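You operate a simulated robot arm through the tools that you are given. There is no shell and no other tool.

Carry out the task below with a simulated robot arm. There is one attempt and no reset: what you move stays moved.

## Task
Eject the blue panel from the mould and lay it on the ledge.
Fine: lid up, ejector lever forward to lift it; lever back after; leave the lid open; the wedges stay in their sockets. Where these are worked on the way, their far stop is far enough and under half their travel is too little: ejector lever.
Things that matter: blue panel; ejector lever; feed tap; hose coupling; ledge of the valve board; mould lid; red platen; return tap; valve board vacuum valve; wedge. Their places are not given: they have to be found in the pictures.

It is judged by the outcome, as a careful person would: the job done as asked, and still so three seconds after it is handed in. It fails if anything else is knocked over, pushed out of place, dropped, spilled or broken. Lids that push on must go on centred and level and be pressed home; caps that screw on are set level and turned clockwise until they are tight.

## Robot
A 6-joint arm with a four-finger gripper, fixed in place. Base frame: the origin is on the floor under the middle of its stand, x ahead of it, y to its left, z up. Lengths are in m, angles in rad, forces in N, time in s.
With the tool pointing down near the work surface it reaches from about 0.1 to 0.58 m from the base axis. Its first joint turns from -2.897 to 2.897 rad. Payload 3.43 kg.
Tool frame: the origin (TCP) lies between the finger pads and is the grasp point; the fingertips stand 0.03 m ahead of it; z points along the fingers, y is the line along which they close. The gripper opens to 0.12 m; its body begins 0.085 m behind the TCP.
Orientation is told as [roll, pitch, yaw] about the base's x, y, z axes, in that order, counted from this pose: with the fingers straight down and closing along the base's y, the tool's x points along the base's -x, its y along +y and its z along -z.

## Interface
- The arm moves only by the tool arm_command. Its argument "targets" is a list of rows, each an object of numbers (a shift or turn left out is 0, a gripper value left out holds the last): "jaw": the opening in per cent of the stroke, from 0 (shut) to 100 (fully open); "dx", "dy", "dz": the shift along the tool's x, y, z in m; "ax", "ay", "az": the turn, a rotation vector about the tool's x, y, z in rad. In form: [{"jaw": .., "dx": .., "dy": .., "dz": .., "ax": .., "ay": .., "az": ..}, ...]. A call has 1 to 20 rows; each row shifts and turns the commanded pose from where the row before left it, along the tool's axes as they then stand. A row lasts 0.2 s, in which the tool goes at most 0.05 m and 0.15 rad; a call with a longer step from one row to the next is refused whole, and so is a gripper value outside its range. A pose out of reach is approached as far as the arm can. The call stops where the force on the tool passes 90 N (or 10 N more than at its start, if that is more) or the arm is blocked; 0.2 s more then pass. The fingers move at their own pace (about 0.04 m/s each) and stop on an object; they squeeze with about 45 N. The grip force told is the motor's: it shows also when the fingers shut on nothing. Time passes only in rows, and 0.2 s behind the last, so rows that do not move let the fingers close. The reply holds the time, the measured pose of the TCP, the force on the tool along the base axes, the opening and the grip force, in the units named above and with some noise, with the torque about the TCP (base axes, N m) and any sound that the robot's microphone picked up, and new pictures: "show" is both (left out), scene, wrist or none.
- Cameras (640 x 400 px; columns grow to the right, rows downward): "scene" is fixed at [0.4201, -0.4994, 1.6627]; the picture's right is [0.91, 0.42, 0.00], its down [0.15, -0.32, -0.94] and it looks along [-0.39, 0.85, -0.35] (base axes); focal length 214 px, centre (320, 200). "wrist" rides on the gripper at [0.071, -0.017, -0.12] in the tool frame; the picture's right is [0.23, 0.97, 0.00], its down [-0.81, 0.19, -0.55] and it looks along [-0.54, 0.13, 0.83] (tool axes); focal length 275 px, centre (320, 200).
- lift_body(by): moves the trunk up (or, below 0, down) by that many m; the arm rides with it, the base frame stays. It gives what a move gives, with no picture.
- measure_at(camera, pixels): for up to 12 pixels [column, row] of the newest picture of that camera ("zoom" is the newest enlarged one), the place [x, y, z] in the base frame of the surface seen there, good to about 0.002 m, but the place of the scene camera against the robot may be out by one fixed shift of up to 0.025 m in any direction. The clock stands still meanwhile.
- close_up(camera, box): a new picture of the part [left, top, right, bottom] of that camera's present view, enlarged. The clock stands still meanwhile.
- close_job(): hands the job in; it is judged then, once.

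Open the gripper and draw the arm clear of the work before you hand the job in, unless the task says otherwise.

The tools are called by a JSON object that holds its "fn" and its "kwargs". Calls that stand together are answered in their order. arm_command: Moves the arm, as the interface text tells. Its arguments: {"type":"object","properties":{"targets":{"type":"array","items":{"type":"object","properties":{"jaw":{"type":"number"},"dx":{"type":"number"},"dy":{"type":"number"},"dz":{"type":"number"},"ax":{"type":"number"},"ay":{"type":"number"},"az":{"type":"number"}}}},"show":{"type":"string","enum":["both","scene","wrist","none"]}},"required":["targets"]} The other tools are called the same way: lift_body (by) moves the trunk up or down; measure_at (camera, pixels) gives the place of the surface under pixels of a picture; close_up (camera, box) takes an enlarged picture of a part of a camera's view; close_job () hands the job in.

At the start:

```text
time: 0.0
tool_pos: [0.3401, -0.3441, 1.5182]
tcp_rot: [0.002, 0.0, 0.001]
ft_force: [-0.3, 0.7, -0.1]
wrist_torque: [0.01, 0.06, 0.0]
gripper_width: 0.1197
finger_force: 0.1
trunk travel left (down, up): [-0.325, 0.115]
```

scene: 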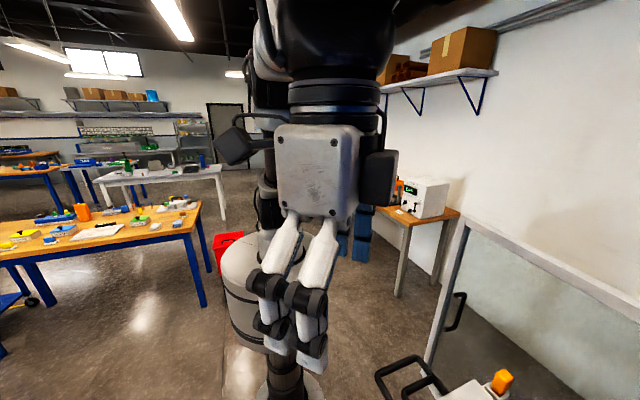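
wrist: 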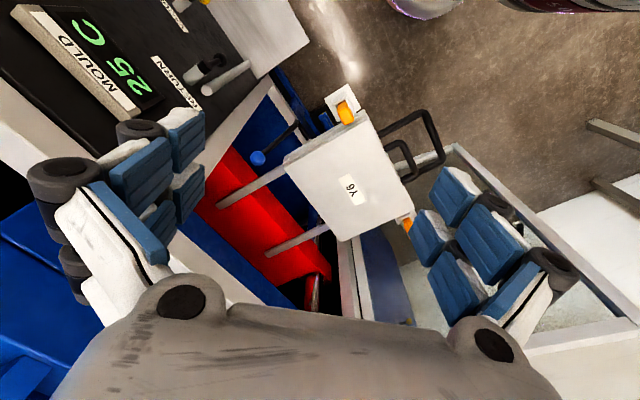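

The wrist picture shows the red platen around (265,220), a white plate with handle (lid "Y6"?) at (345,175), and a control board at (90,60). I enlarge both views to identify things.

{"fn": "close_up", "kwargs": {"camera": "wrist", "box": [160, 60, 460, 300]}}

{"fn": "close_up", "kwargs": {"camera": "wrist", "box": [0, 0, 320, 200]}}

{"fn": "close_up", "kwargs": {"camera": "scene", "box": [320, 160, 640, 400]}}

{"fn": "measure_at", "kwargs": {"camera": "wrist", "pixels": [[345, 175], [257, 158], [262, 225], [346, 110], [430, 120], [400, 150], [225, 200], [330, 270], [90, 60], [205, 90], [265, 40], [318, 290]]}}

```text
1.67 times, centred on (310, 180) of wrist
```

zoom: 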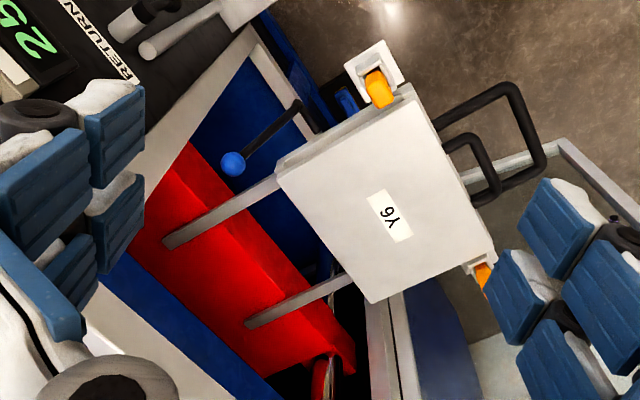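

```text
2.00 times, centred on (160, 100) of wrist
```

zoom: 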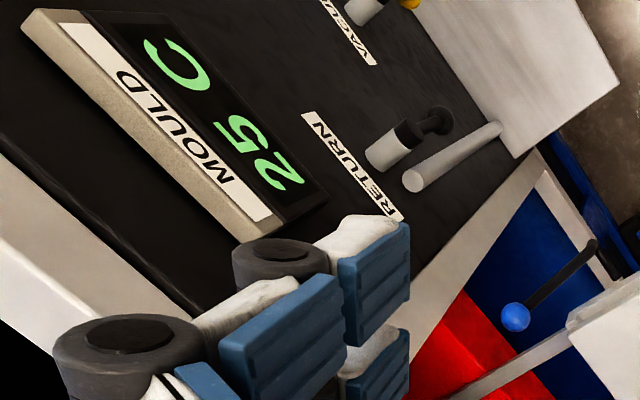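

```text
1.67 times, centred on (480, 280) of scene
```

zoom: 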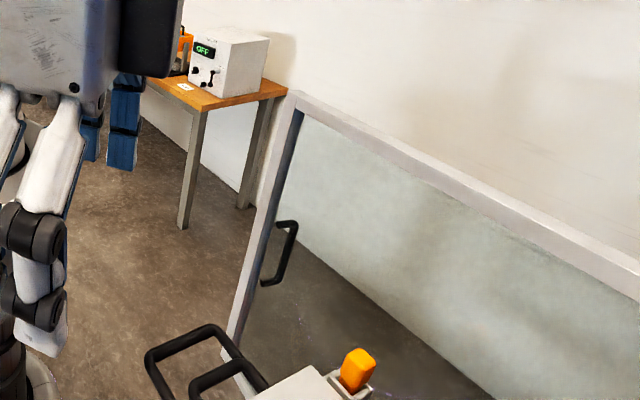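

```text
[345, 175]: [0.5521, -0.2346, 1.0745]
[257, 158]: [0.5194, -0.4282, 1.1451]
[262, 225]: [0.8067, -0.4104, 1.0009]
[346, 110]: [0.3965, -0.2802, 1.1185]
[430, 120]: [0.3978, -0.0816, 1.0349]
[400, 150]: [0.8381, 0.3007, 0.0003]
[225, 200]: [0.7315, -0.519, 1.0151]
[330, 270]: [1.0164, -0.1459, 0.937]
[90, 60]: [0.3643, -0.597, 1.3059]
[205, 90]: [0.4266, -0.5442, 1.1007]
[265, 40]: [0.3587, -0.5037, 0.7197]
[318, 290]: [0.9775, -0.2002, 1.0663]
```

The lid looks like the white plate marked Y6 at (345,175) with orange wedges at (346,110) and (408,222); the blue-knobbed lever at (257,158) looks like the ejector lever. I move sideways (+y), high above, to get a better view.

{"fn": "arm_command", "kwargs": {"targets": [{"dy": 0.05}, {"dy": 0.05}, {"dy": 0.05}, {"dy": 0.05}, {"dy": 0.05}, {"dy": 0.05}]}}

```text
time: 1.4
tool_pos: [0.3392, -0.0394, 1.5179]
tcp_rot: [-0.001, 0.0, 0.0]
ft_force: [-0.6, 1.3, 0.4]
wrist_torque: [-0.05, -0.01, 0.0]
gripper_width: 0.1198
finger_force: 0.0
trunk travel left (down, up): [-0.325, 0.115]
```

scene: 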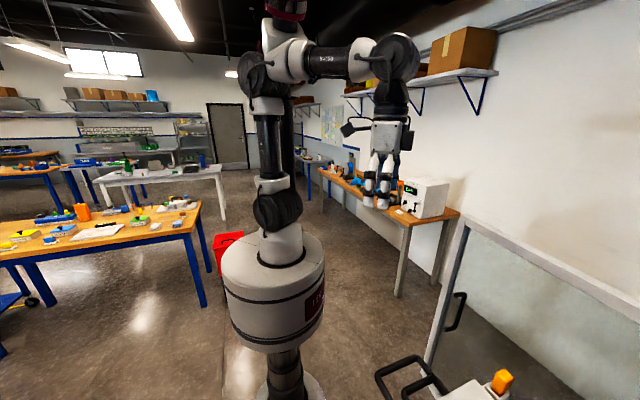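
wrist: 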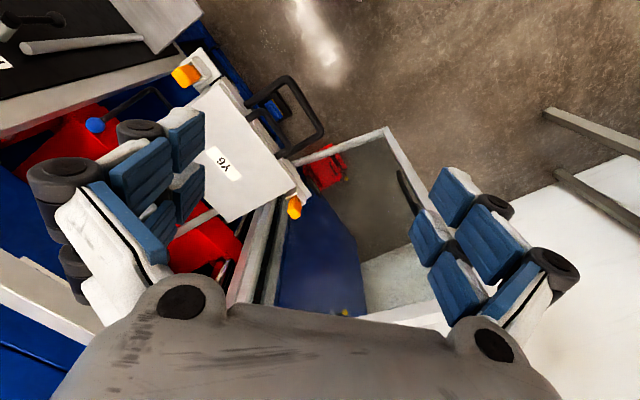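

The lid plate is now at (225,150), handle loop at (290,110), a door frame with dark glass to its right. I measure main points.

{"fn": "close_up", "kwargs": {"camera": "wrist", "box": [0, 0, 400, 320]}}

{"fn": "measure_at", "kwargs": {"camera": "wrist", "pixels": [[220, 95], [235, 215], [185, 75], [295, 208], [310, 98], [288, 155], [290, 80], [95, 125], [175, 95], [270, 270], [390, 135], [340, 250]]}}

{"fn": "measure_at", "kwargs": {"camera": "wrist", "pixels": [[290, 175], [210, 85], [240, 120], [225, 185], [200, 250], [225, 250], [240, 270], [80, 130], [60, 40], [320, 170], [250, 130], [30, 100]]}}

```text
1.25 times, centred on (200, 160) of wrist
```

zoom: 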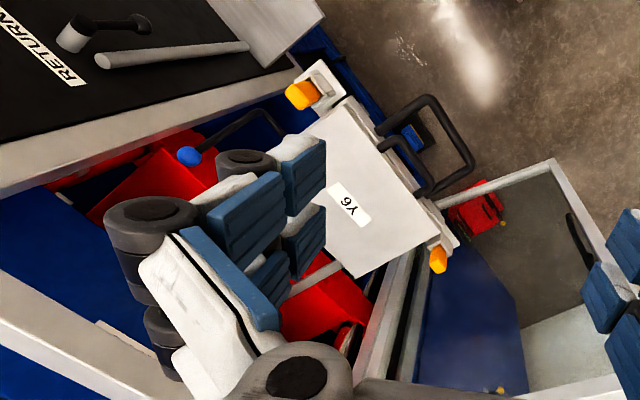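

```text
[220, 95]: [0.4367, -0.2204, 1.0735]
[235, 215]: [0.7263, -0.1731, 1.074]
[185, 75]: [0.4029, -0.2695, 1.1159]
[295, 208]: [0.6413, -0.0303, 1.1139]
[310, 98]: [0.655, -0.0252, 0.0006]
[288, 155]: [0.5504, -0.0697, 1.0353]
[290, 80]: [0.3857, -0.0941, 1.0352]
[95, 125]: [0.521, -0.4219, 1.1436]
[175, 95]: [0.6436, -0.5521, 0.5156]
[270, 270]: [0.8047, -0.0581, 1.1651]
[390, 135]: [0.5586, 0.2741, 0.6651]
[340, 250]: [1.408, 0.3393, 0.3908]
```

```text
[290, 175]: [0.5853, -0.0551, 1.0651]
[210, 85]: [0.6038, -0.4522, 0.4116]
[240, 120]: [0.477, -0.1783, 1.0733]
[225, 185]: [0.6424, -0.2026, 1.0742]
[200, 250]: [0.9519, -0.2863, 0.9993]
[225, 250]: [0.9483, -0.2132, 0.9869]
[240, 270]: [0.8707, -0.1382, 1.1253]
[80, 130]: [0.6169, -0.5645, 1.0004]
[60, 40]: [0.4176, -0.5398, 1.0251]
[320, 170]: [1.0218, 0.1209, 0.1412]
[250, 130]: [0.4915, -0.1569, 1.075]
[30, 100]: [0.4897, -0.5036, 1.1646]
```

The machine faces the robot diagonally (wedges at about (0.403,-0.270) and (0.641,-0.030)). I pull back and yaw the tool toward the valve board to look at it, the ledge, the lever and the lid hinge.

{"fn": "arm_command", "kwargs": {"targets": [{"dx": 0.04, "dy": -0.02, "az": 0.14}, {"dx": 0.04, "dy": -0.03, "az": 0.14}, {"dx": 0.04, "dy": -0.03, "az": 0.14}, {"az": 0.14}, {"az": 0.14}, {"az": 0.1}], "show": "wrist"}}

```text
time: 3.0
tool_pos: [0.2212, -0.0822, 1.5124]
tcp_rot: [-0.005, 0.018, -0.668]
ft_force: [1.2, -0.4, -0.5]
wrist_torque: [-0.02, 0.02, 0.02]
gripper_width: 0.12
finger_force: 0.0
trunk travel left (down, up): [-0.325, 0.115]
stopped in row 6: the arm was blocked; the commanded pose is now the measured one
```

wrist: 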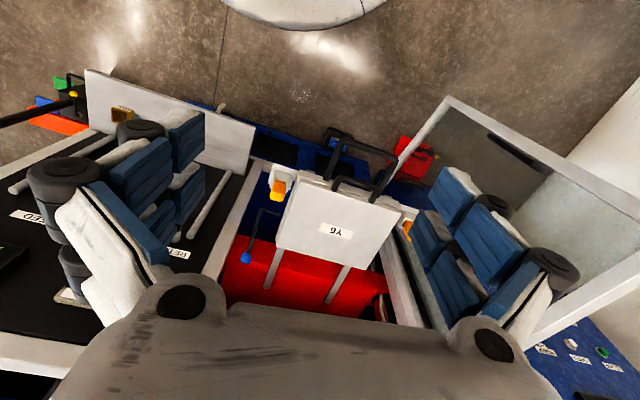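

The view is now roughly square with the machine: lid at (335,215), handle at (365,165), lever at (255,240), white slab in front of the valve board at (170,120). I enlarge and measure.

{"fn": "close_up", "kwargs": {"camera": "wrist", "box": [200, 100, 460, 330]}}

{"fn": "close_up", "kwargs": {"camera": "wrist", "box": [0, 40, 280, 320]}}

{"fn": "measure_at", "kwargs": {"camera": "wrist", "pixels": [[100, 90], [240, 130], [235, 160], [60, 200], [240, 175], [365, 145], [375, 180], [335, 160], [275, 190], [408, 230], [330, 190], [120, 115]]}}

{"fn": "measure_at", "kwargs": {"camera": "wrist", "pixels": [[247, 258], [270, 215], [240, 280], [300, 290], [375, 290], [268, 285], [332, 300], [285, 250], [300, 185], [395, 205], [370, 268], [280, 245]]}}

```text
1.74 times, centred on (330, 215) of wrist
```

zoom: 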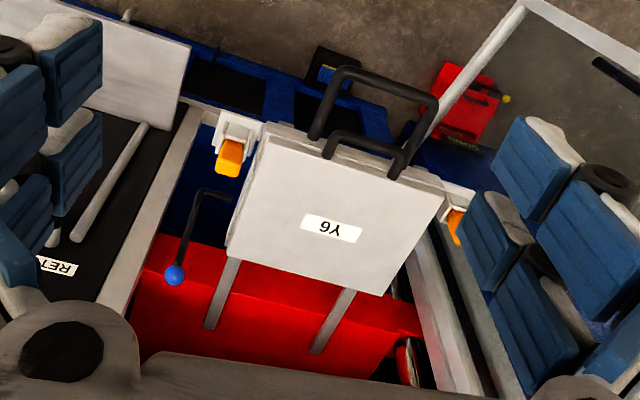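

```text
1.43 times, centred on (140, 180) of wrist
```

zoom: 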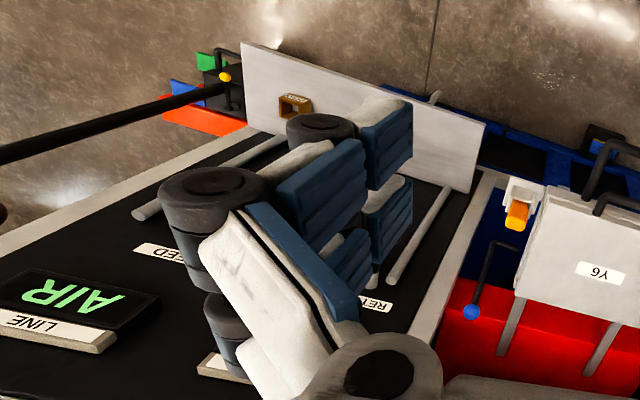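

```text
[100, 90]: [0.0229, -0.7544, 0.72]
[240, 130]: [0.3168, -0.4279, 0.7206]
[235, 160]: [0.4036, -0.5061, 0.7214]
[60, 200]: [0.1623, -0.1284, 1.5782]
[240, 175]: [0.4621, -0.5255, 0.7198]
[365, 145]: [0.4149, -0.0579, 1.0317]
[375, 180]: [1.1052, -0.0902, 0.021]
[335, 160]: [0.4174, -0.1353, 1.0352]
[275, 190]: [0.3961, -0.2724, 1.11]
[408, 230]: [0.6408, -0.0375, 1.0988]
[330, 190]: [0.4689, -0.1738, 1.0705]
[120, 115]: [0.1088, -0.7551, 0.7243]
```

```text
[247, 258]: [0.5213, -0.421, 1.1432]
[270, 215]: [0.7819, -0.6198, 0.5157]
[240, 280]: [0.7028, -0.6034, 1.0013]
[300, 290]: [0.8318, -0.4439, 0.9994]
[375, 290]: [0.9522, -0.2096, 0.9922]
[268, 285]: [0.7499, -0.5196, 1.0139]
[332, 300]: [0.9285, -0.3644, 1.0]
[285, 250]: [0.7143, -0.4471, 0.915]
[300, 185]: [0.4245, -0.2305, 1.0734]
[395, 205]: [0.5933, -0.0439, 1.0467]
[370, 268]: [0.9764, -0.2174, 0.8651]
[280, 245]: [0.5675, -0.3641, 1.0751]
```

The ledge is the white slab at z≈0.72 left-front; the lid's gray arms run back to the red block with top at z≈1.0. I zoom further on the handle area and lever/lid edges.

{"fn": "close_up", "kwargs": {"camera": "wrist", "box": [300, 115, 420, 215]}}

{"fn": "measure_at", "kwargs": {"camera": "zoom", "pixels": [[250, 60], [420, 110], [150, 120], [390, 215], [260, 165], [330, 185], [170, 195], [345, 245], [120, 180], [500, 260], [60, 190], [300, 225]]}}

{"fn": "close_up", "kwargs": {"camera": "wrist", "box": [225, 150, 345, 300]}}

```text
4.00 times, centred on (360, 165) of wrist
```

zoom: 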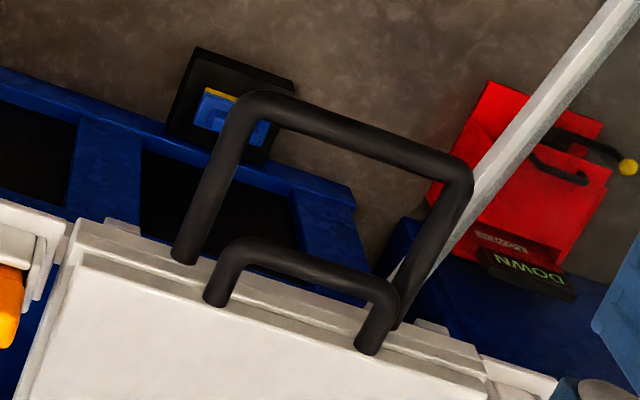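

```text
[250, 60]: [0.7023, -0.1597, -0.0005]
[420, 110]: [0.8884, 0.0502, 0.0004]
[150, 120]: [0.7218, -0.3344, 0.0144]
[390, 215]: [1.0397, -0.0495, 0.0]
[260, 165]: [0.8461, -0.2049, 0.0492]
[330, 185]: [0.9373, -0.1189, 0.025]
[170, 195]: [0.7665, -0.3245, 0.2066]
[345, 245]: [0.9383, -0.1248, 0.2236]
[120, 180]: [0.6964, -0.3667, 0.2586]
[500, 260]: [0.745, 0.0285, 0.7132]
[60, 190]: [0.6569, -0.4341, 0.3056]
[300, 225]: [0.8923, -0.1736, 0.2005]
```

```text
2.67 times, centred on (285, 225) of wrist
```

zoom: 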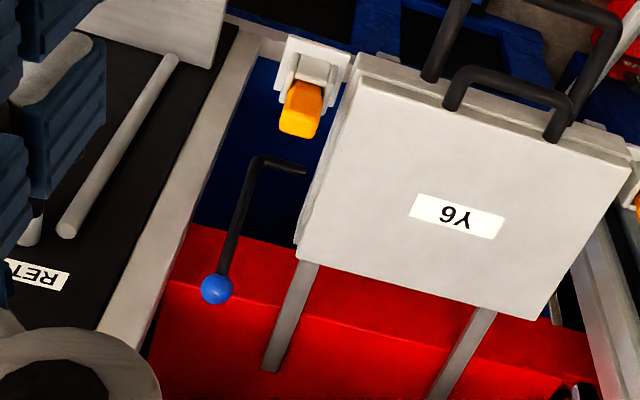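

The zoom shows the lid is the upper plate with the small handle on its front edge; the big handle belongs to the lower half, with wedge sockets on its sides. I'll measure the small handle, then tilt for a lower view of the front.

{"fn": "measure_at", "kwargs": {"camera": "zoom", "pixels": [[305, 110], [220, 275], [460, 90], [265, 165], [375, 70], [520, 75], [300, 130], [560, 130], [500, 310], [320, 200], [330, 60], [360, 95]]}}

{"fn": "arm_command", "kwargs": {"targets": [{"ay": -0.15}, {"ay": -0.15}, {"ay": -0.15}], "show": "wrist"}}

```text
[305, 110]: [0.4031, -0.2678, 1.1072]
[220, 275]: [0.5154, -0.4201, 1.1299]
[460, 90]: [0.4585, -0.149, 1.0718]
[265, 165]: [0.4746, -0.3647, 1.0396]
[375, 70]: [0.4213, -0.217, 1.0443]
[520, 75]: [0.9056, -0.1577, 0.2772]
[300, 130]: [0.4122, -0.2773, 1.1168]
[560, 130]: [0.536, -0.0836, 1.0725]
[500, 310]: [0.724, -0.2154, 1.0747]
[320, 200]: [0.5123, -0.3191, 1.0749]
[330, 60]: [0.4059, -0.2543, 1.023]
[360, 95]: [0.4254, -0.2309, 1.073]
```

```text
time: 3.8
tool_pos: [0.2184, -0.084, 1.515]
tcp_rot: [-0.003, -0.442, -0.676]
ft_force: [0.1, -0.5, -0.4]
wrist_torque: [0.01, -0.07, 0.01]
gripper_width: 0.12
finger_force: 0.0
trunk travel left (down, up): [-0.325, 0.115]
```

wrist: 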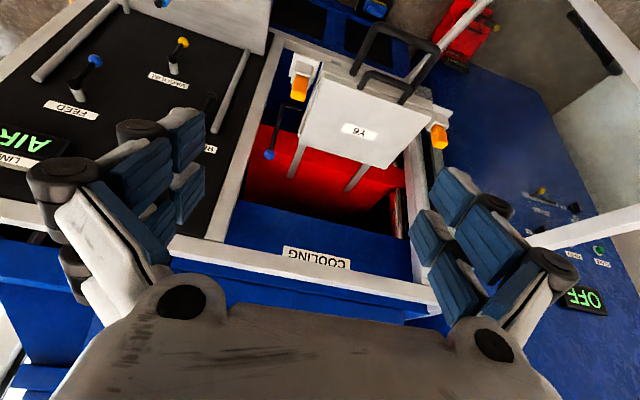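

The tilted view shows the mould at (365,110), lever knob at (270,155), and the valve board on the left. I zoom and measure lid corners, small handle, and lever.

{"fn": "close_up", "kwargs": {"camera": "wrist", "box": [260, 10, 460, 190]}}

```text
2.22 times, centred on (360, 100) of wrist
```

zoom: 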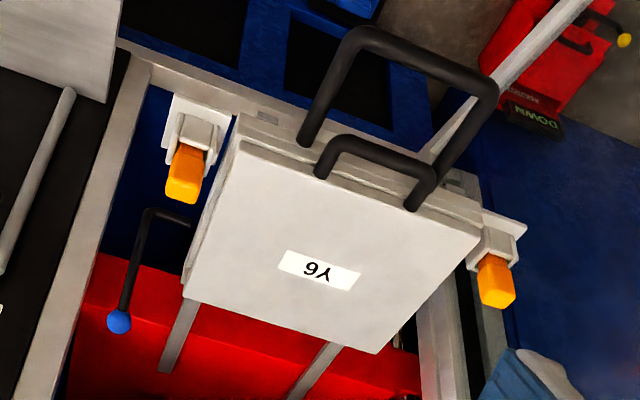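

{"fn": "measure_at", "kwargs": {"camera": "zoom", "pixels": [[243, 145], [478, 238], [373, 352], [187, 294], [378, 148], [325, 165], [420, 195], [430, 60], [120, 322], [150, 218], [188, 226], [187, 180]]}}

{"fn": "measure_at", "kwargs": {"camera": "zoom", "pixels": [[497, 285], [340, 90], [310, 130], [470, 115], [200, 140], [495, 245], [170, 350], [310, 370], [130, 270], [300, 150], [345, 140], [405, 160]]}}

```text
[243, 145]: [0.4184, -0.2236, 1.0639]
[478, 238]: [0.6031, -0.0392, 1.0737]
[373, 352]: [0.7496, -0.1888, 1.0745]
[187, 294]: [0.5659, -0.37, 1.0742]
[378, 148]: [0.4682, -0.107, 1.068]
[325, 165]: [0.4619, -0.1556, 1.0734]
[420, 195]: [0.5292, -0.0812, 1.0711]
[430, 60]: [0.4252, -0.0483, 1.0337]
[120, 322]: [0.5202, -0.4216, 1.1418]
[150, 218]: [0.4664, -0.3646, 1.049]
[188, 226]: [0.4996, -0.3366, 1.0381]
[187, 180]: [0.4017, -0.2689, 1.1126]
```

```text
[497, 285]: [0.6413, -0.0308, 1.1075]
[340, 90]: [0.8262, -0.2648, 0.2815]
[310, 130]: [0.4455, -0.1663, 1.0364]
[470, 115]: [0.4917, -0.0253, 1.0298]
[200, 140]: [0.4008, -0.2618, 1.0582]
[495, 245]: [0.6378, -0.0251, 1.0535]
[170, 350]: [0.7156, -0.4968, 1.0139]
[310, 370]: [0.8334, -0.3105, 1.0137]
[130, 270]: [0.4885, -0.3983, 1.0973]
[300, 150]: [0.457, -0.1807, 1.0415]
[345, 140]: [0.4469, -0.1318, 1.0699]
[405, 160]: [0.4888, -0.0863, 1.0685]
```

Lid corners come out near (0.42,-0.225), (0.603,-0.039), (0.750,-0.189), (0.566,-0.370) at z 1.074; small handle bar centre ≈(0.468,-0.107,1.065). I measure the valve board, rods, ledge and my own fingers.

{"fn": "close_up", "kwargs": {"camera": "wrist", "box": [0, 0, 290, 190]}}

{"fn": "measure_at", "kwargs": {"camera": "wrist", "pixels": [[246, 53], [218, 125], [105, 18], [42, 75], [95, 60], [85, 75], [183, 42], [172, 68], [210, 100], [250, 40], [270, 8], [200, 20]]}}

{"fn": "measure_at", "kwargs": {"camera": "wrist", "pixels": [[185, 120], [200, 120], [150, 180], [185, 190], [155, 235], [140, 130], [440, 185], [480, 215], [420, 235], [460, 270], [490, 270], [510, 300]]}}

```text
2.11 times, centred on (145, 95) of wrist
```

zoom: 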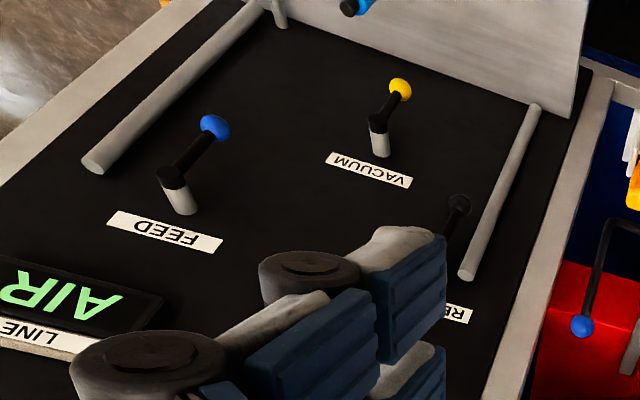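

```text
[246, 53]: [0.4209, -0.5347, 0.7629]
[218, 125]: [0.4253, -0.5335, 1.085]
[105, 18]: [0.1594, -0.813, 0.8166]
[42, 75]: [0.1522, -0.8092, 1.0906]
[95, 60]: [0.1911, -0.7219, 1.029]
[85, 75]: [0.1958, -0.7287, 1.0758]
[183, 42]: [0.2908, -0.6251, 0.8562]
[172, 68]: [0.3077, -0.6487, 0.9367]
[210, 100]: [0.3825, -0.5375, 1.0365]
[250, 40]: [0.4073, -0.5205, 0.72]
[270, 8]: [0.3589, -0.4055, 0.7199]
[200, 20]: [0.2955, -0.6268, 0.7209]
```

```text
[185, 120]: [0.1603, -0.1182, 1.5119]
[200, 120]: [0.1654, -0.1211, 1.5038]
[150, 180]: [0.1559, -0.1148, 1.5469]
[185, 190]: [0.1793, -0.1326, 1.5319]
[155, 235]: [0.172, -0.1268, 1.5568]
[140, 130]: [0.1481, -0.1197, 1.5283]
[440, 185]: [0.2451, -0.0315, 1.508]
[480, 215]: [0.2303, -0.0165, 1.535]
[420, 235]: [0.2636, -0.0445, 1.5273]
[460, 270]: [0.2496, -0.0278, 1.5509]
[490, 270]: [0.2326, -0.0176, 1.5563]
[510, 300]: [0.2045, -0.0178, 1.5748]
```

The valve board is vertical with its ledge at z=0.72 and taps above it; fingers span about ±0.03 along tool x, so they fit inside the lid's small handle (about 0.10 wide). I lower the trunk by 0.2 m to bring the arm to working height.

{"fn": "lift_body", "kwargs": {"by": -0.2}}

{"fn": "arm_command", "kwargs": {"targets": [{"ay": 0.15}, {"ay": 0.15}, {"ay": 0.14}]}}

```text
time: 6.0
tool_pos: [0.2198, -0.0835, 1.3155]
tcp_rot: [-0.003, -0.439, -0.673]
ft_force: [0.3, 0.2, -0.2]
wrist_torque: [-0.01, -0.04, -0.01]
gripper_width: 0.12
finger_force: 0.1
trunk travel left (down, up): [-0.125, 0.315]
```

```text
time: 6.8
tool_pos: [0.22, -0.0826, 1.3158]
tcp_rot: [-0.001, -0.003, -0.671]
ft_force: [0.2, -0.2, 0.1]
wrist_torque: [0.02, -0.03, 0.01]
gripper_width: 0.12
finger_force: 0.0
trunk travel left (down, up): [-0.125, 0.315]
```

scene: 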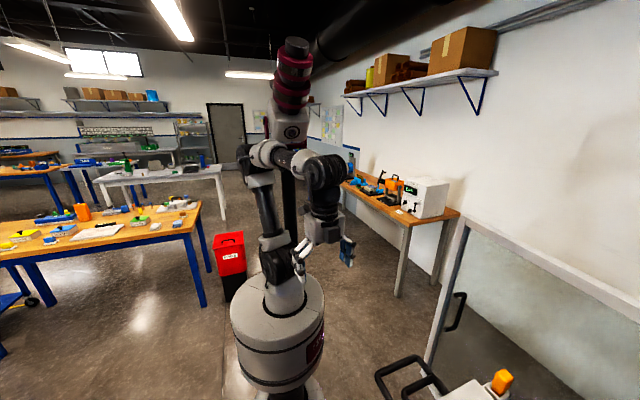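
wrist: 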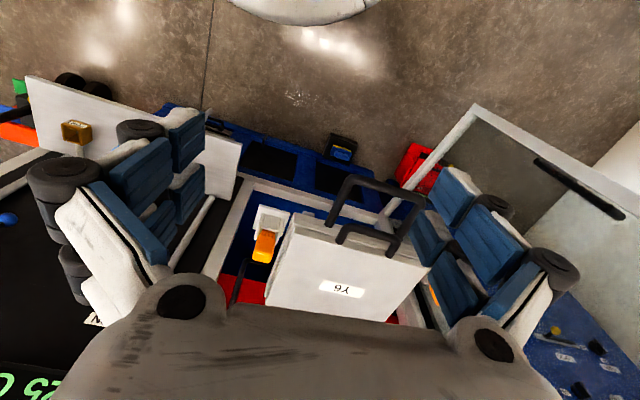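

Machine now closer. A framed glass door stands to the right of the picture at (475,105)-(640,215); I measure it so the arm stays clear, plus a few handle points.

{"fn": "measure_at", "kwargs": {"camera": "wrist", "pixels": [[475, 110], [440, 145], [415, 175], [560, 160], [620, 200], [585, 190], [375, 190], [370, 230], [345, 232], [392, 247], [340, 205], [265, 245]]}}

{"fn": "close_up", "kwargs": {"camera": "wrist", "box": [230, 130, 450, 330]}}

```text
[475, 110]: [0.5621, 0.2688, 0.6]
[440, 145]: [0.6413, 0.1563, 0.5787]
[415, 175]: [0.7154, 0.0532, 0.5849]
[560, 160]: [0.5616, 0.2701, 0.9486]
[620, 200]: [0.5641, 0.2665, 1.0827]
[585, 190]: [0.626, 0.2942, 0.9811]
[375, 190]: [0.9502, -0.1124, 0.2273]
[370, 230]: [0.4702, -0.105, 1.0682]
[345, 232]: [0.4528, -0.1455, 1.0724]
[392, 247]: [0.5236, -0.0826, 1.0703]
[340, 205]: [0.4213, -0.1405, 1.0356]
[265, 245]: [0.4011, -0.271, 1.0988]
```

```text
2.00 times, centred on (340, 230) of wrist
```

zoom: 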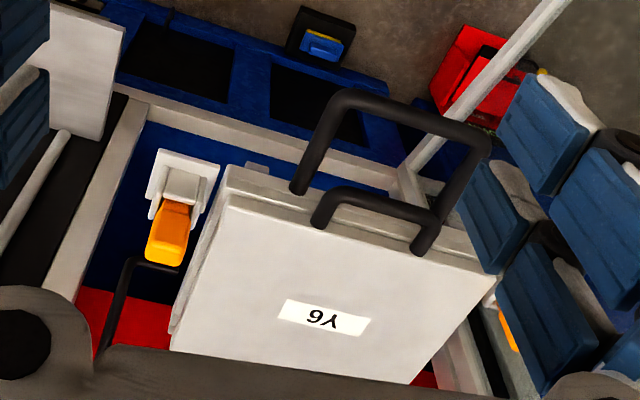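

The door hangs at about s≈0.56 to the robot's left, well away from the lid handle. Now I turn the tool 1.456 rad about its axis so the fingers close across the handle bar, at a safe height.

{"fn": "arm_command", "kwargs": {"targets": [{"az": -0.1456}, {"az": -0.1456}, {"az": -0.1456}, {"az": -0.1456}, {"az": -0.1456}, {"az": -0.1456}, {"az": -0.1456}, {"az": -0.1456}, {"az": -0.1456}, {"az": -0.1456}]}}

```text
time: 9.0
tool_pos: [0.2192, -0.0822, 1.3152]
tcp_rot: [-0.001, 0.002, 0.785]
ft_force: [-0.2, 0.3, 0.2]
wrist_torque: [0.01, 0.03, -0.03]
gripper_width: 0.1199
finger_force: 0.0
trunk travel left (down, up): [-0.125, 0.315]
```

scene: 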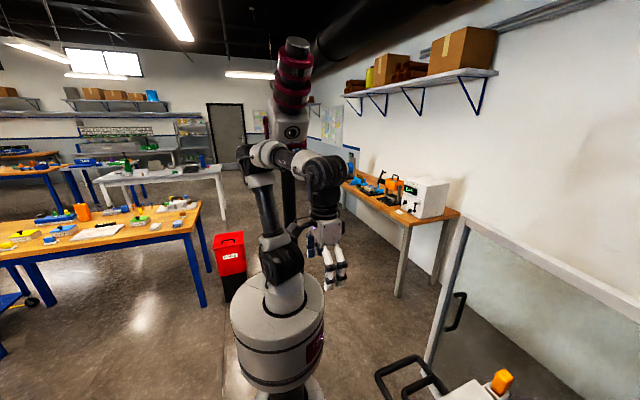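
wrist: 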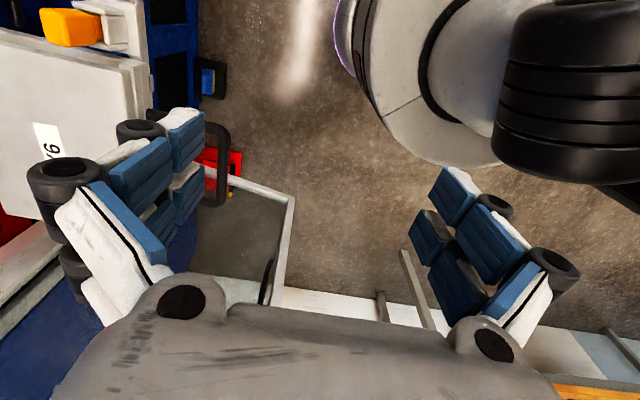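

Orientation is right (yaw 0.785). I move over in front of the handle, still high, then tilt the tool about 55° so it points toward the machine, with the jaw at 40 %.

{"fn": "arm_command", "kwargs": {"targets": [{"dx": -0.034, "dy": -0.0174, "dz": 0.02, "jaw": 40}, {"dx": -0.034, "dy": -0.0174, "dz": 0.02}, {"dx": -0.034, "dy": -0.0174, "dz": 0.02}, {"dx": -0.034, "dy": -0.0174, "dz": 0.02}, {"dx": -0.034, "dy": -0.0174, "dz": 0.02}, {"ax": 0.137}, {"ax": 0.137}, {"ax": 0.137}, {"ax": 0.137}]}}

```text
time: 11.0
tool_pos: [0.4031, -0.0244, 1.2145]
tcp_rot: [-0.548, 0.002, 0.782]
ft_force: [-0.2, 0.2, 0.6]
wrist_torque: [0.0, 0.0, 0.01]
gripper_width: 0.0482
finger_force: 0.1
trunk travel left (down, up): [-0.125, 0.315]
```

scene: 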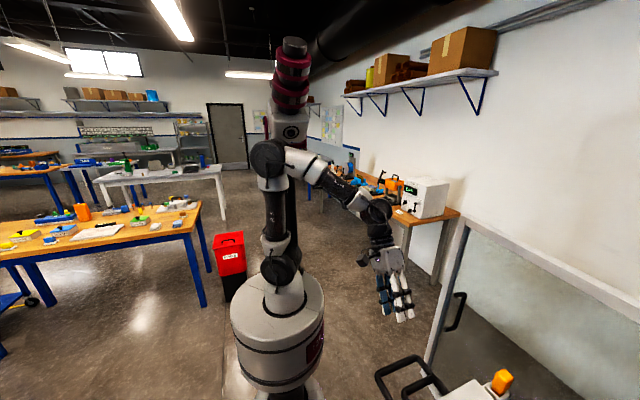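
wrist: 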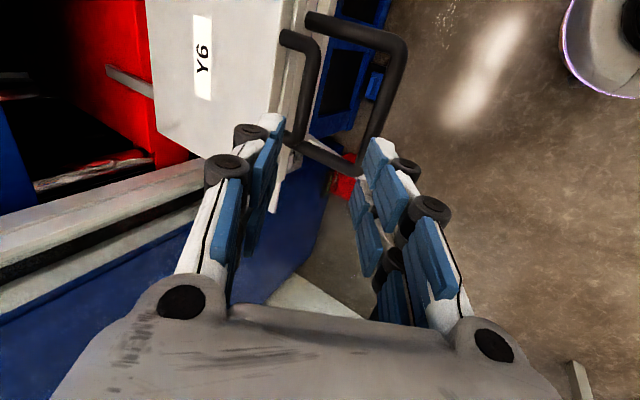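

The tilt works: the handle bar of the lid is visible at (305,90) between finger planes. I tilt a further 0.41 rad and re-measure the handle.

{"fn": "arm_command", "kwargs": {"targets": [{"ax": 0.137}, {"ax": 0.137}, {"ax": 0.137}], "show": "wrist"}}

```text
time: 11.8
tool_pos: [0.4041, -0.0239, 1.2142]
tcp_rot: [-0.961, 0.003, 0.78]
ft_force: [1.0, -0.3, -0.2]
wrist_torque: [0.01, 0.0, -0.01]
gripper_width: 0.048
finger_force: 0.0
trunk travel left (down, up): [-0.125, 0.315]
```

wrist: 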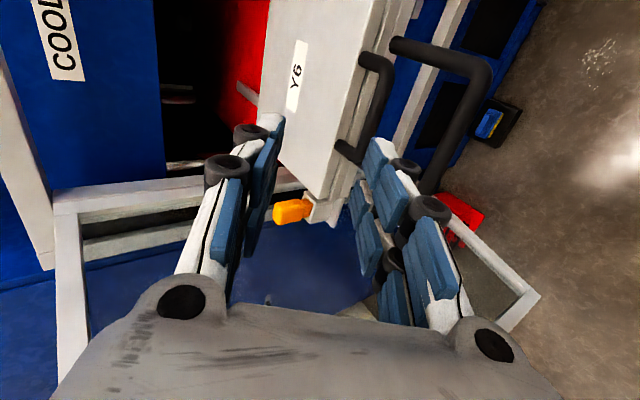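

{"fn": "close_up", "kwargs": {"camera": "wrist", "box": [280, 20, 480, 200]}}

```text
2.22 times, centred on (380, 110) of wrist
```

zoom: 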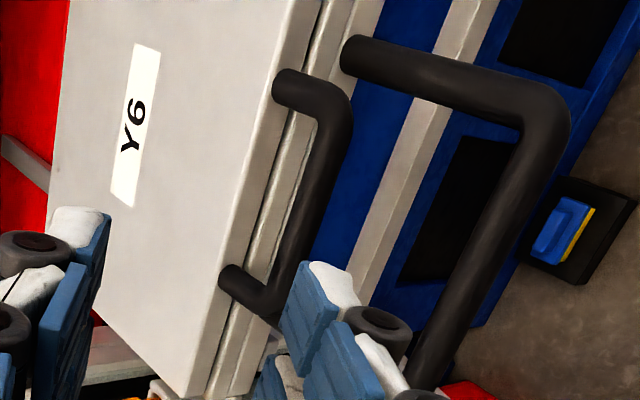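

{"fn": "measure_at", "kwargs": {"camera": "zoom", "pixels": [[335, 130], [318, 185], [303, 225], [285, 275], [285, 88], [232, 280], [530, 150], [470, 260], [400, 65], [262, 160], [275, 160], [290, 170]]}}

{"fn": "measure_at", "kwargs": {"camera": "zoom", "pixels": [[326, 150], [344, 150], [306, 190], [328, 190], [240, 200], [250, 215], [265, 215], [360, 55], [215, 360], [200, 375], [230, 340], [320, 50]]}}

```text
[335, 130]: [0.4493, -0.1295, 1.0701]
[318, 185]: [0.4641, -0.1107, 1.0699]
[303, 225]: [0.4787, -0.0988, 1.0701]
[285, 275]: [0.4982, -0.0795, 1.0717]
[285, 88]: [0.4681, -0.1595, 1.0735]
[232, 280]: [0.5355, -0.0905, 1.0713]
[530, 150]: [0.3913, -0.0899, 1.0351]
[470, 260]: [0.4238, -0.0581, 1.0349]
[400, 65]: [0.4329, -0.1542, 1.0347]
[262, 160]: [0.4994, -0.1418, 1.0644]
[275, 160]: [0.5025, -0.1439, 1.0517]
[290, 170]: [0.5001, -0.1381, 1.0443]
```

```text
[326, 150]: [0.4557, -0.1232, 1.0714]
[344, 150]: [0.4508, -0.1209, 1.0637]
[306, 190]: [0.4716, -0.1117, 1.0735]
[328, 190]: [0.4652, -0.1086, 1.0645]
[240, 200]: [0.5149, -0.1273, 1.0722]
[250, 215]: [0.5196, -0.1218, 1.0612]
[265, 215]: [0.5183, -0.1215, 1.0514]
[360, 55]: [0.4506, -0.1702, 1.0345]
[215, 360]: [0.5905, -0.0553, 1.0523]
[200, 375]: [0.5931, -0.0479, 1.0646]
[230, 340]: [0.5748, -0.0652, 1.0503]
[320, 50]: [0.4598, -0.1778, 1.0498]
```

The handle bar centre is at about (s 0.266, v 0.4115, z 1.065) along the machine's axes, i.e. near (0.479,-0.103,1.065). I align with it off-stand and approach along the fingers' direction, stopping 4 cm short first.

{"fn": "arm_command", "kwargs": {"targets": [{"dx": 0.0014, "dy": 0.03, "jaw": 33}, {"dx": 0.0014, "dy": 0.03}, {"dz": 0.04}, {"dz": 0.04}, {"dz": 0.04}], "show": "wrist"}}

```text
time: 13.0
tool_pos: [0.4456, -0.0729, 1.0937]
tcp_rot: [-0.956, 0.004, 0.778]
ft_force: [1.1, -0.5, 0.2]
wrist_torque: [-0.01, 0.02, -0.01]
gripper_width: 0.0398
finger_force: 0.0
trunk travel left (down, up): [-0.125, 0.315]
```

wrist: 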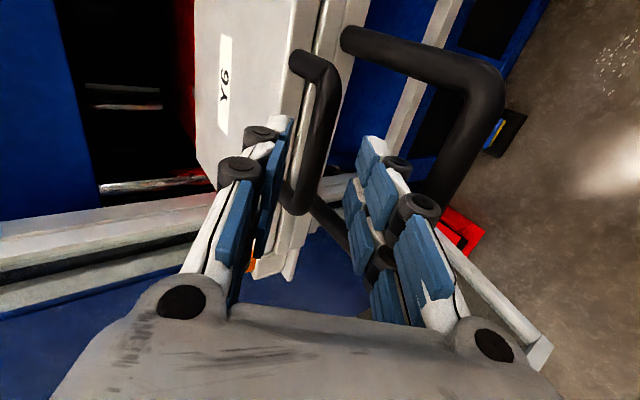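

{"fn": "close_up", "kwargs": {"camera": "wrist", "box": [230, 20, 430, 280]}}

{"fn": "measure_at", "kwargs": {"camera": "wrist", "pixels": [[322, 100], [331, 100], [318, 140], [328, 140], [308, 185], [285, 130], [270, 170], [372, 160], [360, 220], [300, 65], [460, 120], [275, 210]]}}

```text
1.54 times, centred on (330, 150) of wrist
```

zoom: 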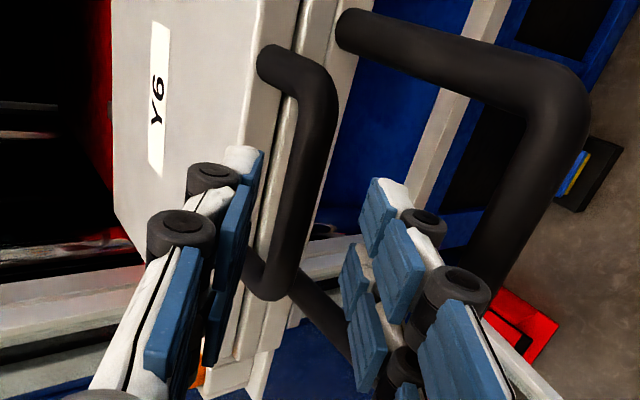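

```text
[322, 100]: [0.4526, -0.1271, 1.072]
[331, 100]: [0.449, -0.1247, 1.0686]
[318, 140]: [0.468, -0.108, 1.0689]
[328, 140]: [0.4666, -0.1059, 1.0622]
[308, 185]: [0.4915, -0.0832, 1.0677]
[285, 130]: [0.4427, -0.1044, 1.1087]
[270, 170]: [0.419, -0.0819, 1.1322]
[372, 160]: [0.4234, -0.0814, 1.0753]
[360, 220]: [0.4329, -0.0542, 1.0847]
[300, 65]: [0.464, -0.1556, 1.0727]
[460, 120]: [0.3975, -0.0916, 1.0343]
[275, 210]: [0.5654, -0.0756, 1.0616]
```

The bar lies centred between the pads (offset ≈1 mm), about 5.5 cm ahead of the TCP. I advance 4.1 cm and close the jaw to a loose cage around the bar.

{"fn": "arm_command", "kwargs": {"targets": [{"dz": 0.014}, {"dz": 0.014}, {"dz": 0.013}, {"jaw": 20}, {"jaw": 20}, {"jaw": 20}], "show": "wrist"}}

```text
time: 14.4
tool_pos: [0.4685, -0.0947, 1.0721]
tcp_rot: [-0.96, 0.005, 0.781]
ft_force: [-0.4, -0.7, 0.0]
wrist_torque: [0.01, 0.03, -0.04]
gripper_width: 0.0238
finger_force: 0.1
trunk travel left (down, up): [-0.125, 0.315]
```

wrist: 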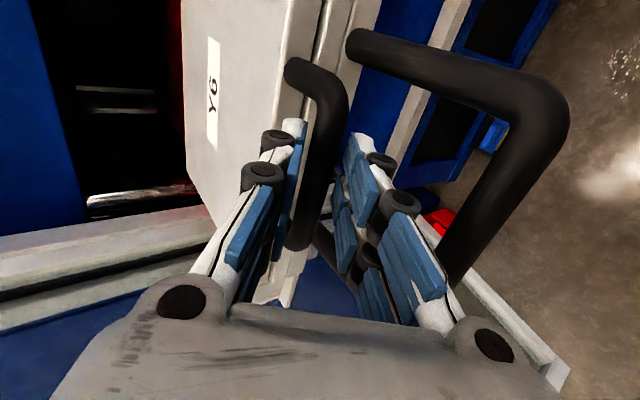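

The bar is caged between the fingers. I raise the lid along its hinge arc (hinge assumed near v≈0.665, z≈1.055) by the first 0.3 rad, tilting the tool along.

{"fn": "arm_command", "kwargs": {"targets": [{"dy": -0.0108, "dz": -0.006, "ax": 0.025}, {"dy": -0.0109, "dz": -0.0058, "ax": 0.025}, {"dy": -0.0111, "dz": -0.0055, "ax": 0.025}, {"dy": -0.0119, "dz": -0.0034, "ax": 0.025}, {"dy": -0.0119, "dz": -0.0031, "ax": 0.025}, {"dy": -0.012, "dz": -0.0028, "ax": 0.025}], "show": "wrist"}}

```text
time: 15.8
tool_pos: [0.4779, -0.1044, 1.1445]
tcp_rot: [-1.107, 0.003, 0.78]
ft_force: [-1.4, 3.3, -4.4]
wrist_torque: [0.12, 0.1, 0.11]
gripper_width: 0.0271
finger_force: 3.0
trunk travel left (down, up): [-0.125, 0.315]
```

wrist: 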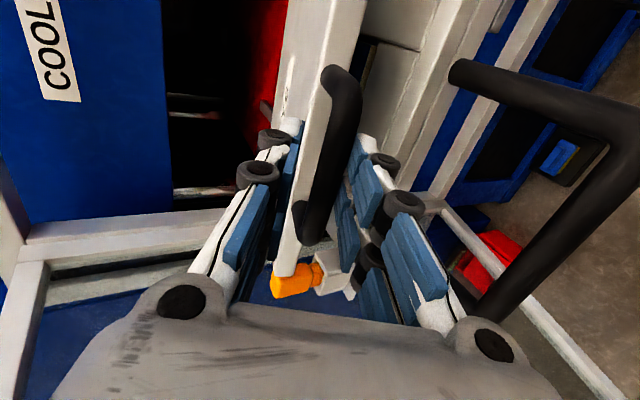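

The lid is rising with the bar in the cage, only ~5 N of load. I check where the bar sits in the fingers before continuing.

{"fn": "measure_at", "kwargs": {"camera": "wrist", "pixels": [[335, 110], [345, 120], [328, 160], [318, 200], [310, 100], [300, 200], [400, 90], [330, 70]]}}

```text
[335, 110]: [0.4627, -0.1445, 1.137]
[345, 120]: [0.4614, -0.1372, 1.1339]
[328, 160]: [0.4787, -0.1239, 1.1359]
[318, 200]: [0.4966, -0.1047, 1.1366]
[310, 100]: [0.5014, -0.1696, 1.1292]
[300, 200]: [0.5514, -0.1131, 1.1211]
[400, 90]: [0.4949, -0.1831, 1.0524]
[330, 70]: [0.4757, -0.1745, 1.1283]
```

The bar has drifted toward the tips, meaning the hinge is lower (z≈1.02); I correct the arc and raise to about 0.6 rad.

{"fn": "arm_command", "kwargs": {"targets": [{"dy": -0.014, "dz": 0.0041, "ax": 0.0283}, {"dy": -0.0139, "dz": 0.0044, "ax": 0.0283}, {"dy": -0.0138, "dz": 0.0048, "ax": 0.0283}, {"dy": -0.0133, "dz": 0.0048, "ax": 0.0283}, {"dy": -0.0132, "dz": 0.0052, "ax": 0.0283}, {"dy": -0.013, "dz": 0.0055, "ax": 0.0283}]}}

```text
time: 17.2
tool_pos: [0.5205, -0.147, 1.21]
tcp_rot: [-1.278, 0.003, 0.779]
ft_force: [-2.3, -0.1, -3.9]
wrist_torque: [0.13, 0.02, -0.01]
gripper_width: 0.0264
finger_force: 1.6
trunk travel left (down, up): [-0.125, 0.315]
```

scene: 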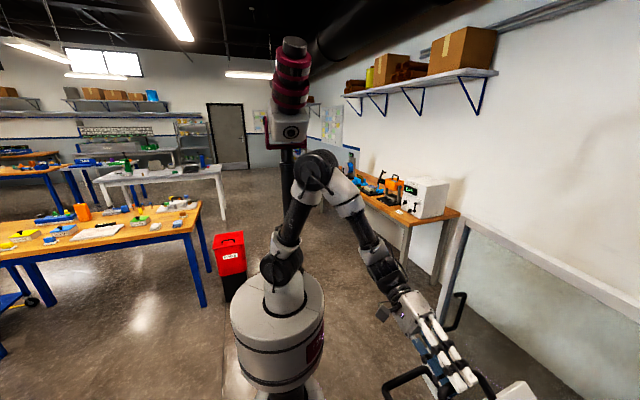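
wrist: 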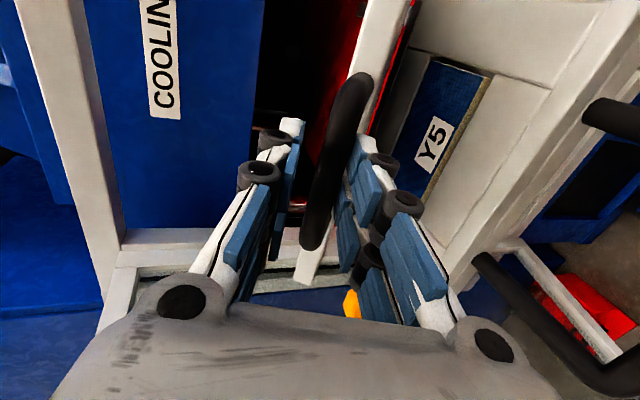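

The lid is rising and the blue panel (label Y5) shows in the cavity at (440,130). I measure the bar's position in the fingers again and the panel.

{"fn": "measure_at", "kwargs": {"camera": "wrist", "pixels": [[340, 110], [350, 110], [330, 160], [318, 210], [365, 60], [375, 70], [430, 80], [450, 110], [410, 180], [480, 90], [540, 110], [480, 200]]}}

```text
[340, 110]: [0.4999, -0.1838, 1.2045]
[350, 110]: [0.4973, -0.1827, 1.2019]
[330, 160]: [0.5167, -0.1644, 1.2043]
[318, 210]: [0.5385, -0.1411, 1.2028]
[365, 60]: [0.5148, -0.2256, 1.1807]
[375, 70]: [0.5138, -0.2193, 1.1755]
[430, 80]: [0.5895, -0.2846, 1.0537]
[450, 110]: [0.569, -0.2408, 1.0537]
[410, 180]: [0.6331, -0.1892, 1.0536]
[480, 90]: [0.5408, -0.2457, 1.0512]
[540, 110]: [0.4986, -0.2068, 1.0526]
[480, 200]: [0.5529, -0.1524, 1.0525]
```

The bar is held ~2 cm ahead of the TCP, steady with ~4 N. I refine the hinge to about v≈0.645, z≈1.023 and continue the arc upward and back.

{"fn": "arm_command", "kwargs": {"targets": [{"dy": -0.01, "dz": 0.0088, "ax": 0.0283}, {"dy": -0.0098, "dz": 0.0091, "ax": 0.0283}, {"dy": -0.0095, "dz": 0.0094, "ax": 0.0283}, {"dy": -0.0077, "dz": 0.0105, "ax": 0.0283}, {"dy": -0.0074, "dz": 0.0107, "ax": 0.0283}, {"dy": -0.0071, "dz": 0.0109, "ax": 0.0283}], "show": "wrist"}}

```text
time: 18.6
tool_pos: [0.5672, -0.1969, 1.245]
tcp_rot: [-1.447, 0.005, 0.782]
ft_force: [0.9, -0.3, -4.5]
wrist_torque: [0.07, -0.11, -0.05]
gripper_width: 0.0257
finger_force: 1.5
trunk travel left (down, up): [-0.125, 0.315]
```

wrist: 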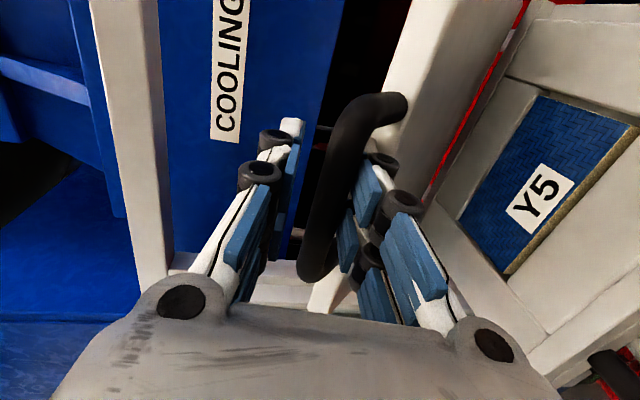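

{"fn": "measure_at", "kwargs": {"camera": "wrist", "pixels": [[350, 120], [338, 150], [330, 180], [318, 230], [395, 105], [430, 100], [440, 60], [410, 140], [540, 190], [470, 180], [590, 130], [510, 260]]}}

{"fn": "close_up", "kwargs": {"camera": "wrist", "box": [280, 0, 640, 300]}}

```text
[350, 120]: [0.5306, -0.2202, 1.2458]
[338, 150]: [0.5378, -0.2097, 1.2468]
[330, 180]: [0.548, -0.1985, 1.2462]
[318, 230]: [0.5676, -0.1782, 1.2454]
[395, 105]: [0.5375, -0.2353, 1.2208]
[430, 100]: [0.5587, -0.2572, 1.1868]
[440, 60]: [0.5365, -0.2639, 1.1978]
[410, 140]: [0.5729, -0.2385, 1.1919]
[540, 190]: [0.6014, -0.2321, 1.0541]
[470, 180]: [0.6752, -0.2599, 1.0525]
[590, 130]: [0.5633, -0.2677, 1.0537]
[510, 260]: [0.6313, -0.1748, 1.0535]
```

```text
1.33 times, centred on (460, 150) of wrist
```

zoom: 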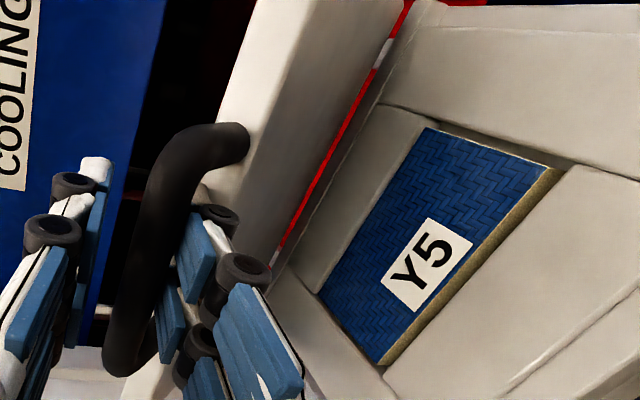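

Bar is now closer to the palm than predicted, so my arc is slightly off; I measure the lid underside to pin down the hinge.

{"fn": "measure_at", "kwargs": {"camera": "wrist", "pixels": [[470, 70], [495, 30], [450, 140], [425, 180], [460, 20], [435, 130], [420, 150], [400, 60], [420, 30], [500, 15], [455, 100], [440, 175]]}}

```text
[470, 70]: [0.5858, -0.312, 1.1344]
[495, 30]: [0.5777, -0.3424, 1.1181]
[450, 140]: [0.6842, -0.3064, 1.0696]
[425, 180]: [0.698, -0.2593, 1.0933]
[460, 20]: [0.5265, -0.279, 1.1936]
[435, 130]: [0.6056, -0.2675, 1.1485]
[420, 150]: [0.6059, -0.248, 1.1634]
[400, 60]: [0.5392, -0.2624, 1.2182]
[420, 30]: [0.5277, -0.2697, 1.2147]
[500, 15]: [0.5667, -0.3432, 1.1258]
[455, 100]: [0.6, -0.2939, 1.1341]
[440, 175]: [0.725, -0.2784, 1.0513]
```

Fit of lid underside and bar points gives the hinge at v≈0.696, z≈1.001 (radius ≈0.29); lid is at about 44° now. I continue on that arc to ~53°, then close the jaws firmly on the bar before it passes its balance point.

{"fn": "arm_command", "kwargs": {"targets": [{"dy": -0.009, "dz": 0.008, "ax": 0.026}, {"dy": -0.0087, "dz": 0.0082, "ax": 0.026}, {"dy": -0.0085, "dz": 0.0084, "ax": 0.026}, {"jaw": 8}, {"jaw": 0}, {"jaw": 0}], "show": "wrist"}}

```text
time: 20.0
tool_pos: [0.587, -0.2145, 1.2689]
tcp_rot: [-1.524, 0.001, 0.781]
ft_force: [1.5, -4.7, -9.8]
wrist_torque: [0.44, -0.7, -0.25]
gripper_width: 0.0148
finger_force: 35.1
trunk travel left (down, up): [-0.125, 0.315]
```

wrist: 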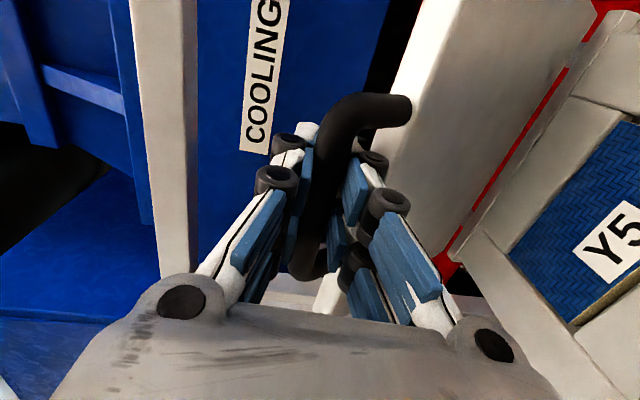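

{"fn": "measure_at", "kwargs": {"camera": "wrist", "pixels": [[335, 130], [328, 150], [318, 200], [312, 245], [400, 105], [450, 60], [480, 40], [440, 120], [430, 170], [500, 80]]}}

```text
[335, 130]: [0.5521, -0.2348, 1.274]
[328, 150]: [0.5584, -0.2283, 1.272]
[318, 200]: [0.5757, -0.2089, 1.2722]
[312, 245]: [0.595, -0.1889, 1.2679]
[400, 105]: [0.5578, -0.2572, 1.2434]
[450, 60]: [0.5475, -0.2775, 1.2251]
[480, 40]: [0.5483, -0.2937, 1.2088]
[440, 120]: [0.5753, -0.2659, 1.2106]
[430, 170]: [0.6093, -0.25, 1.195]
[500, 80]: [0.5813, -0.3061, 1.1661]
```

Firm grip on the bar (15 mm, 35 N). I continue along the arc to about 62°, checking loads.

{"fn": "arm_command", "kwargs": {"targets": [{"dy": -0.0046, "dz": 0.0109, "ax": 0.0152}, {"dy": -0.0045, "dz": 0.0109, "ax": 0.0152}, {"dy": -0.0043, "dz": 0.011, "ax": 0.0152}, {"dy": -0.0041, "dz": 0.0111, "ax": 0.0152}, {"dy": -0.0039, "dz": 0.0112, "ax": 0.0152}]}}

```text
time: 21.2
tool_pos: [0.6265, -0.2544, 1.2898]
tcp_rot: [-1.603, 0.004, 0.782]
ft_force: [-4.4, -2.2, -3.3]
wrist_torque: [0.58, -0.43, -0.54]
gripper_width: 0.0154
finger_force: 44.3
trunk travel left (down, up): [-0.125, 0.315]
```

scene: 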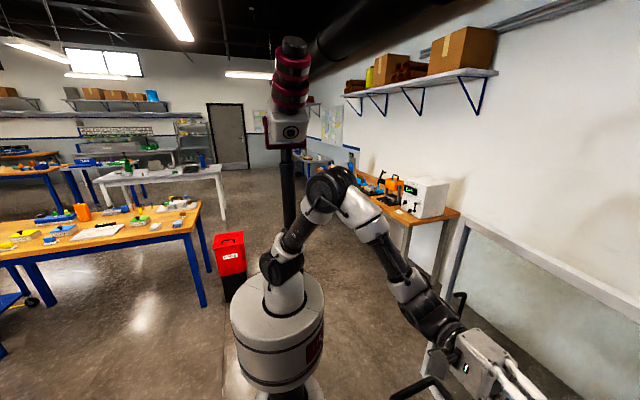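
wrist: 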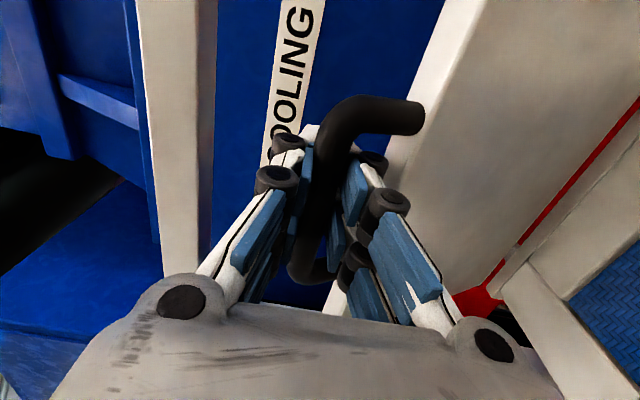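

Loads remain small. I carry the lid over the top of the arc toward vertical.

{"fn": "arm_command", "kwargs": {"targets": [{"dy": -0.0016, "dz": 0.0115, "ax": 0.014}, {"dy": -0.0014, "dz": 0.0115, "ax": 0.014}, {"dy": -0.0013, "dz": 0.0116, "ax": 0.014}, {"dy": -0.0011, "dz": 0.0116, "ax": 0.014}, {"dy": -0.001, "dz": 0.0116, "ax": 0.014}], "show": "wrist"}}

```text
time: 22.4
tool_pos: [0.6676, -0.2963, 1.2988]
tcp_rot: [-1.668, 0.003, 0.781]
ft_force: [0.9, -0.2, -4.0]
wrist_torque: [0.51, -0.82, -0.22]
gripper_width: 0.0151
finger_force: 44.0
trunk travel left (down, up): [-0.125, 0.315]
```

wrist: 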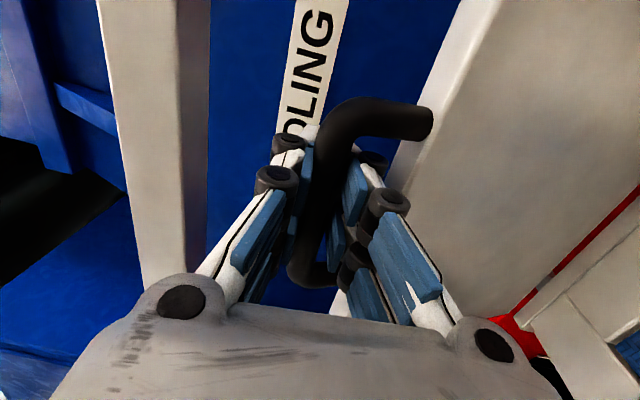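

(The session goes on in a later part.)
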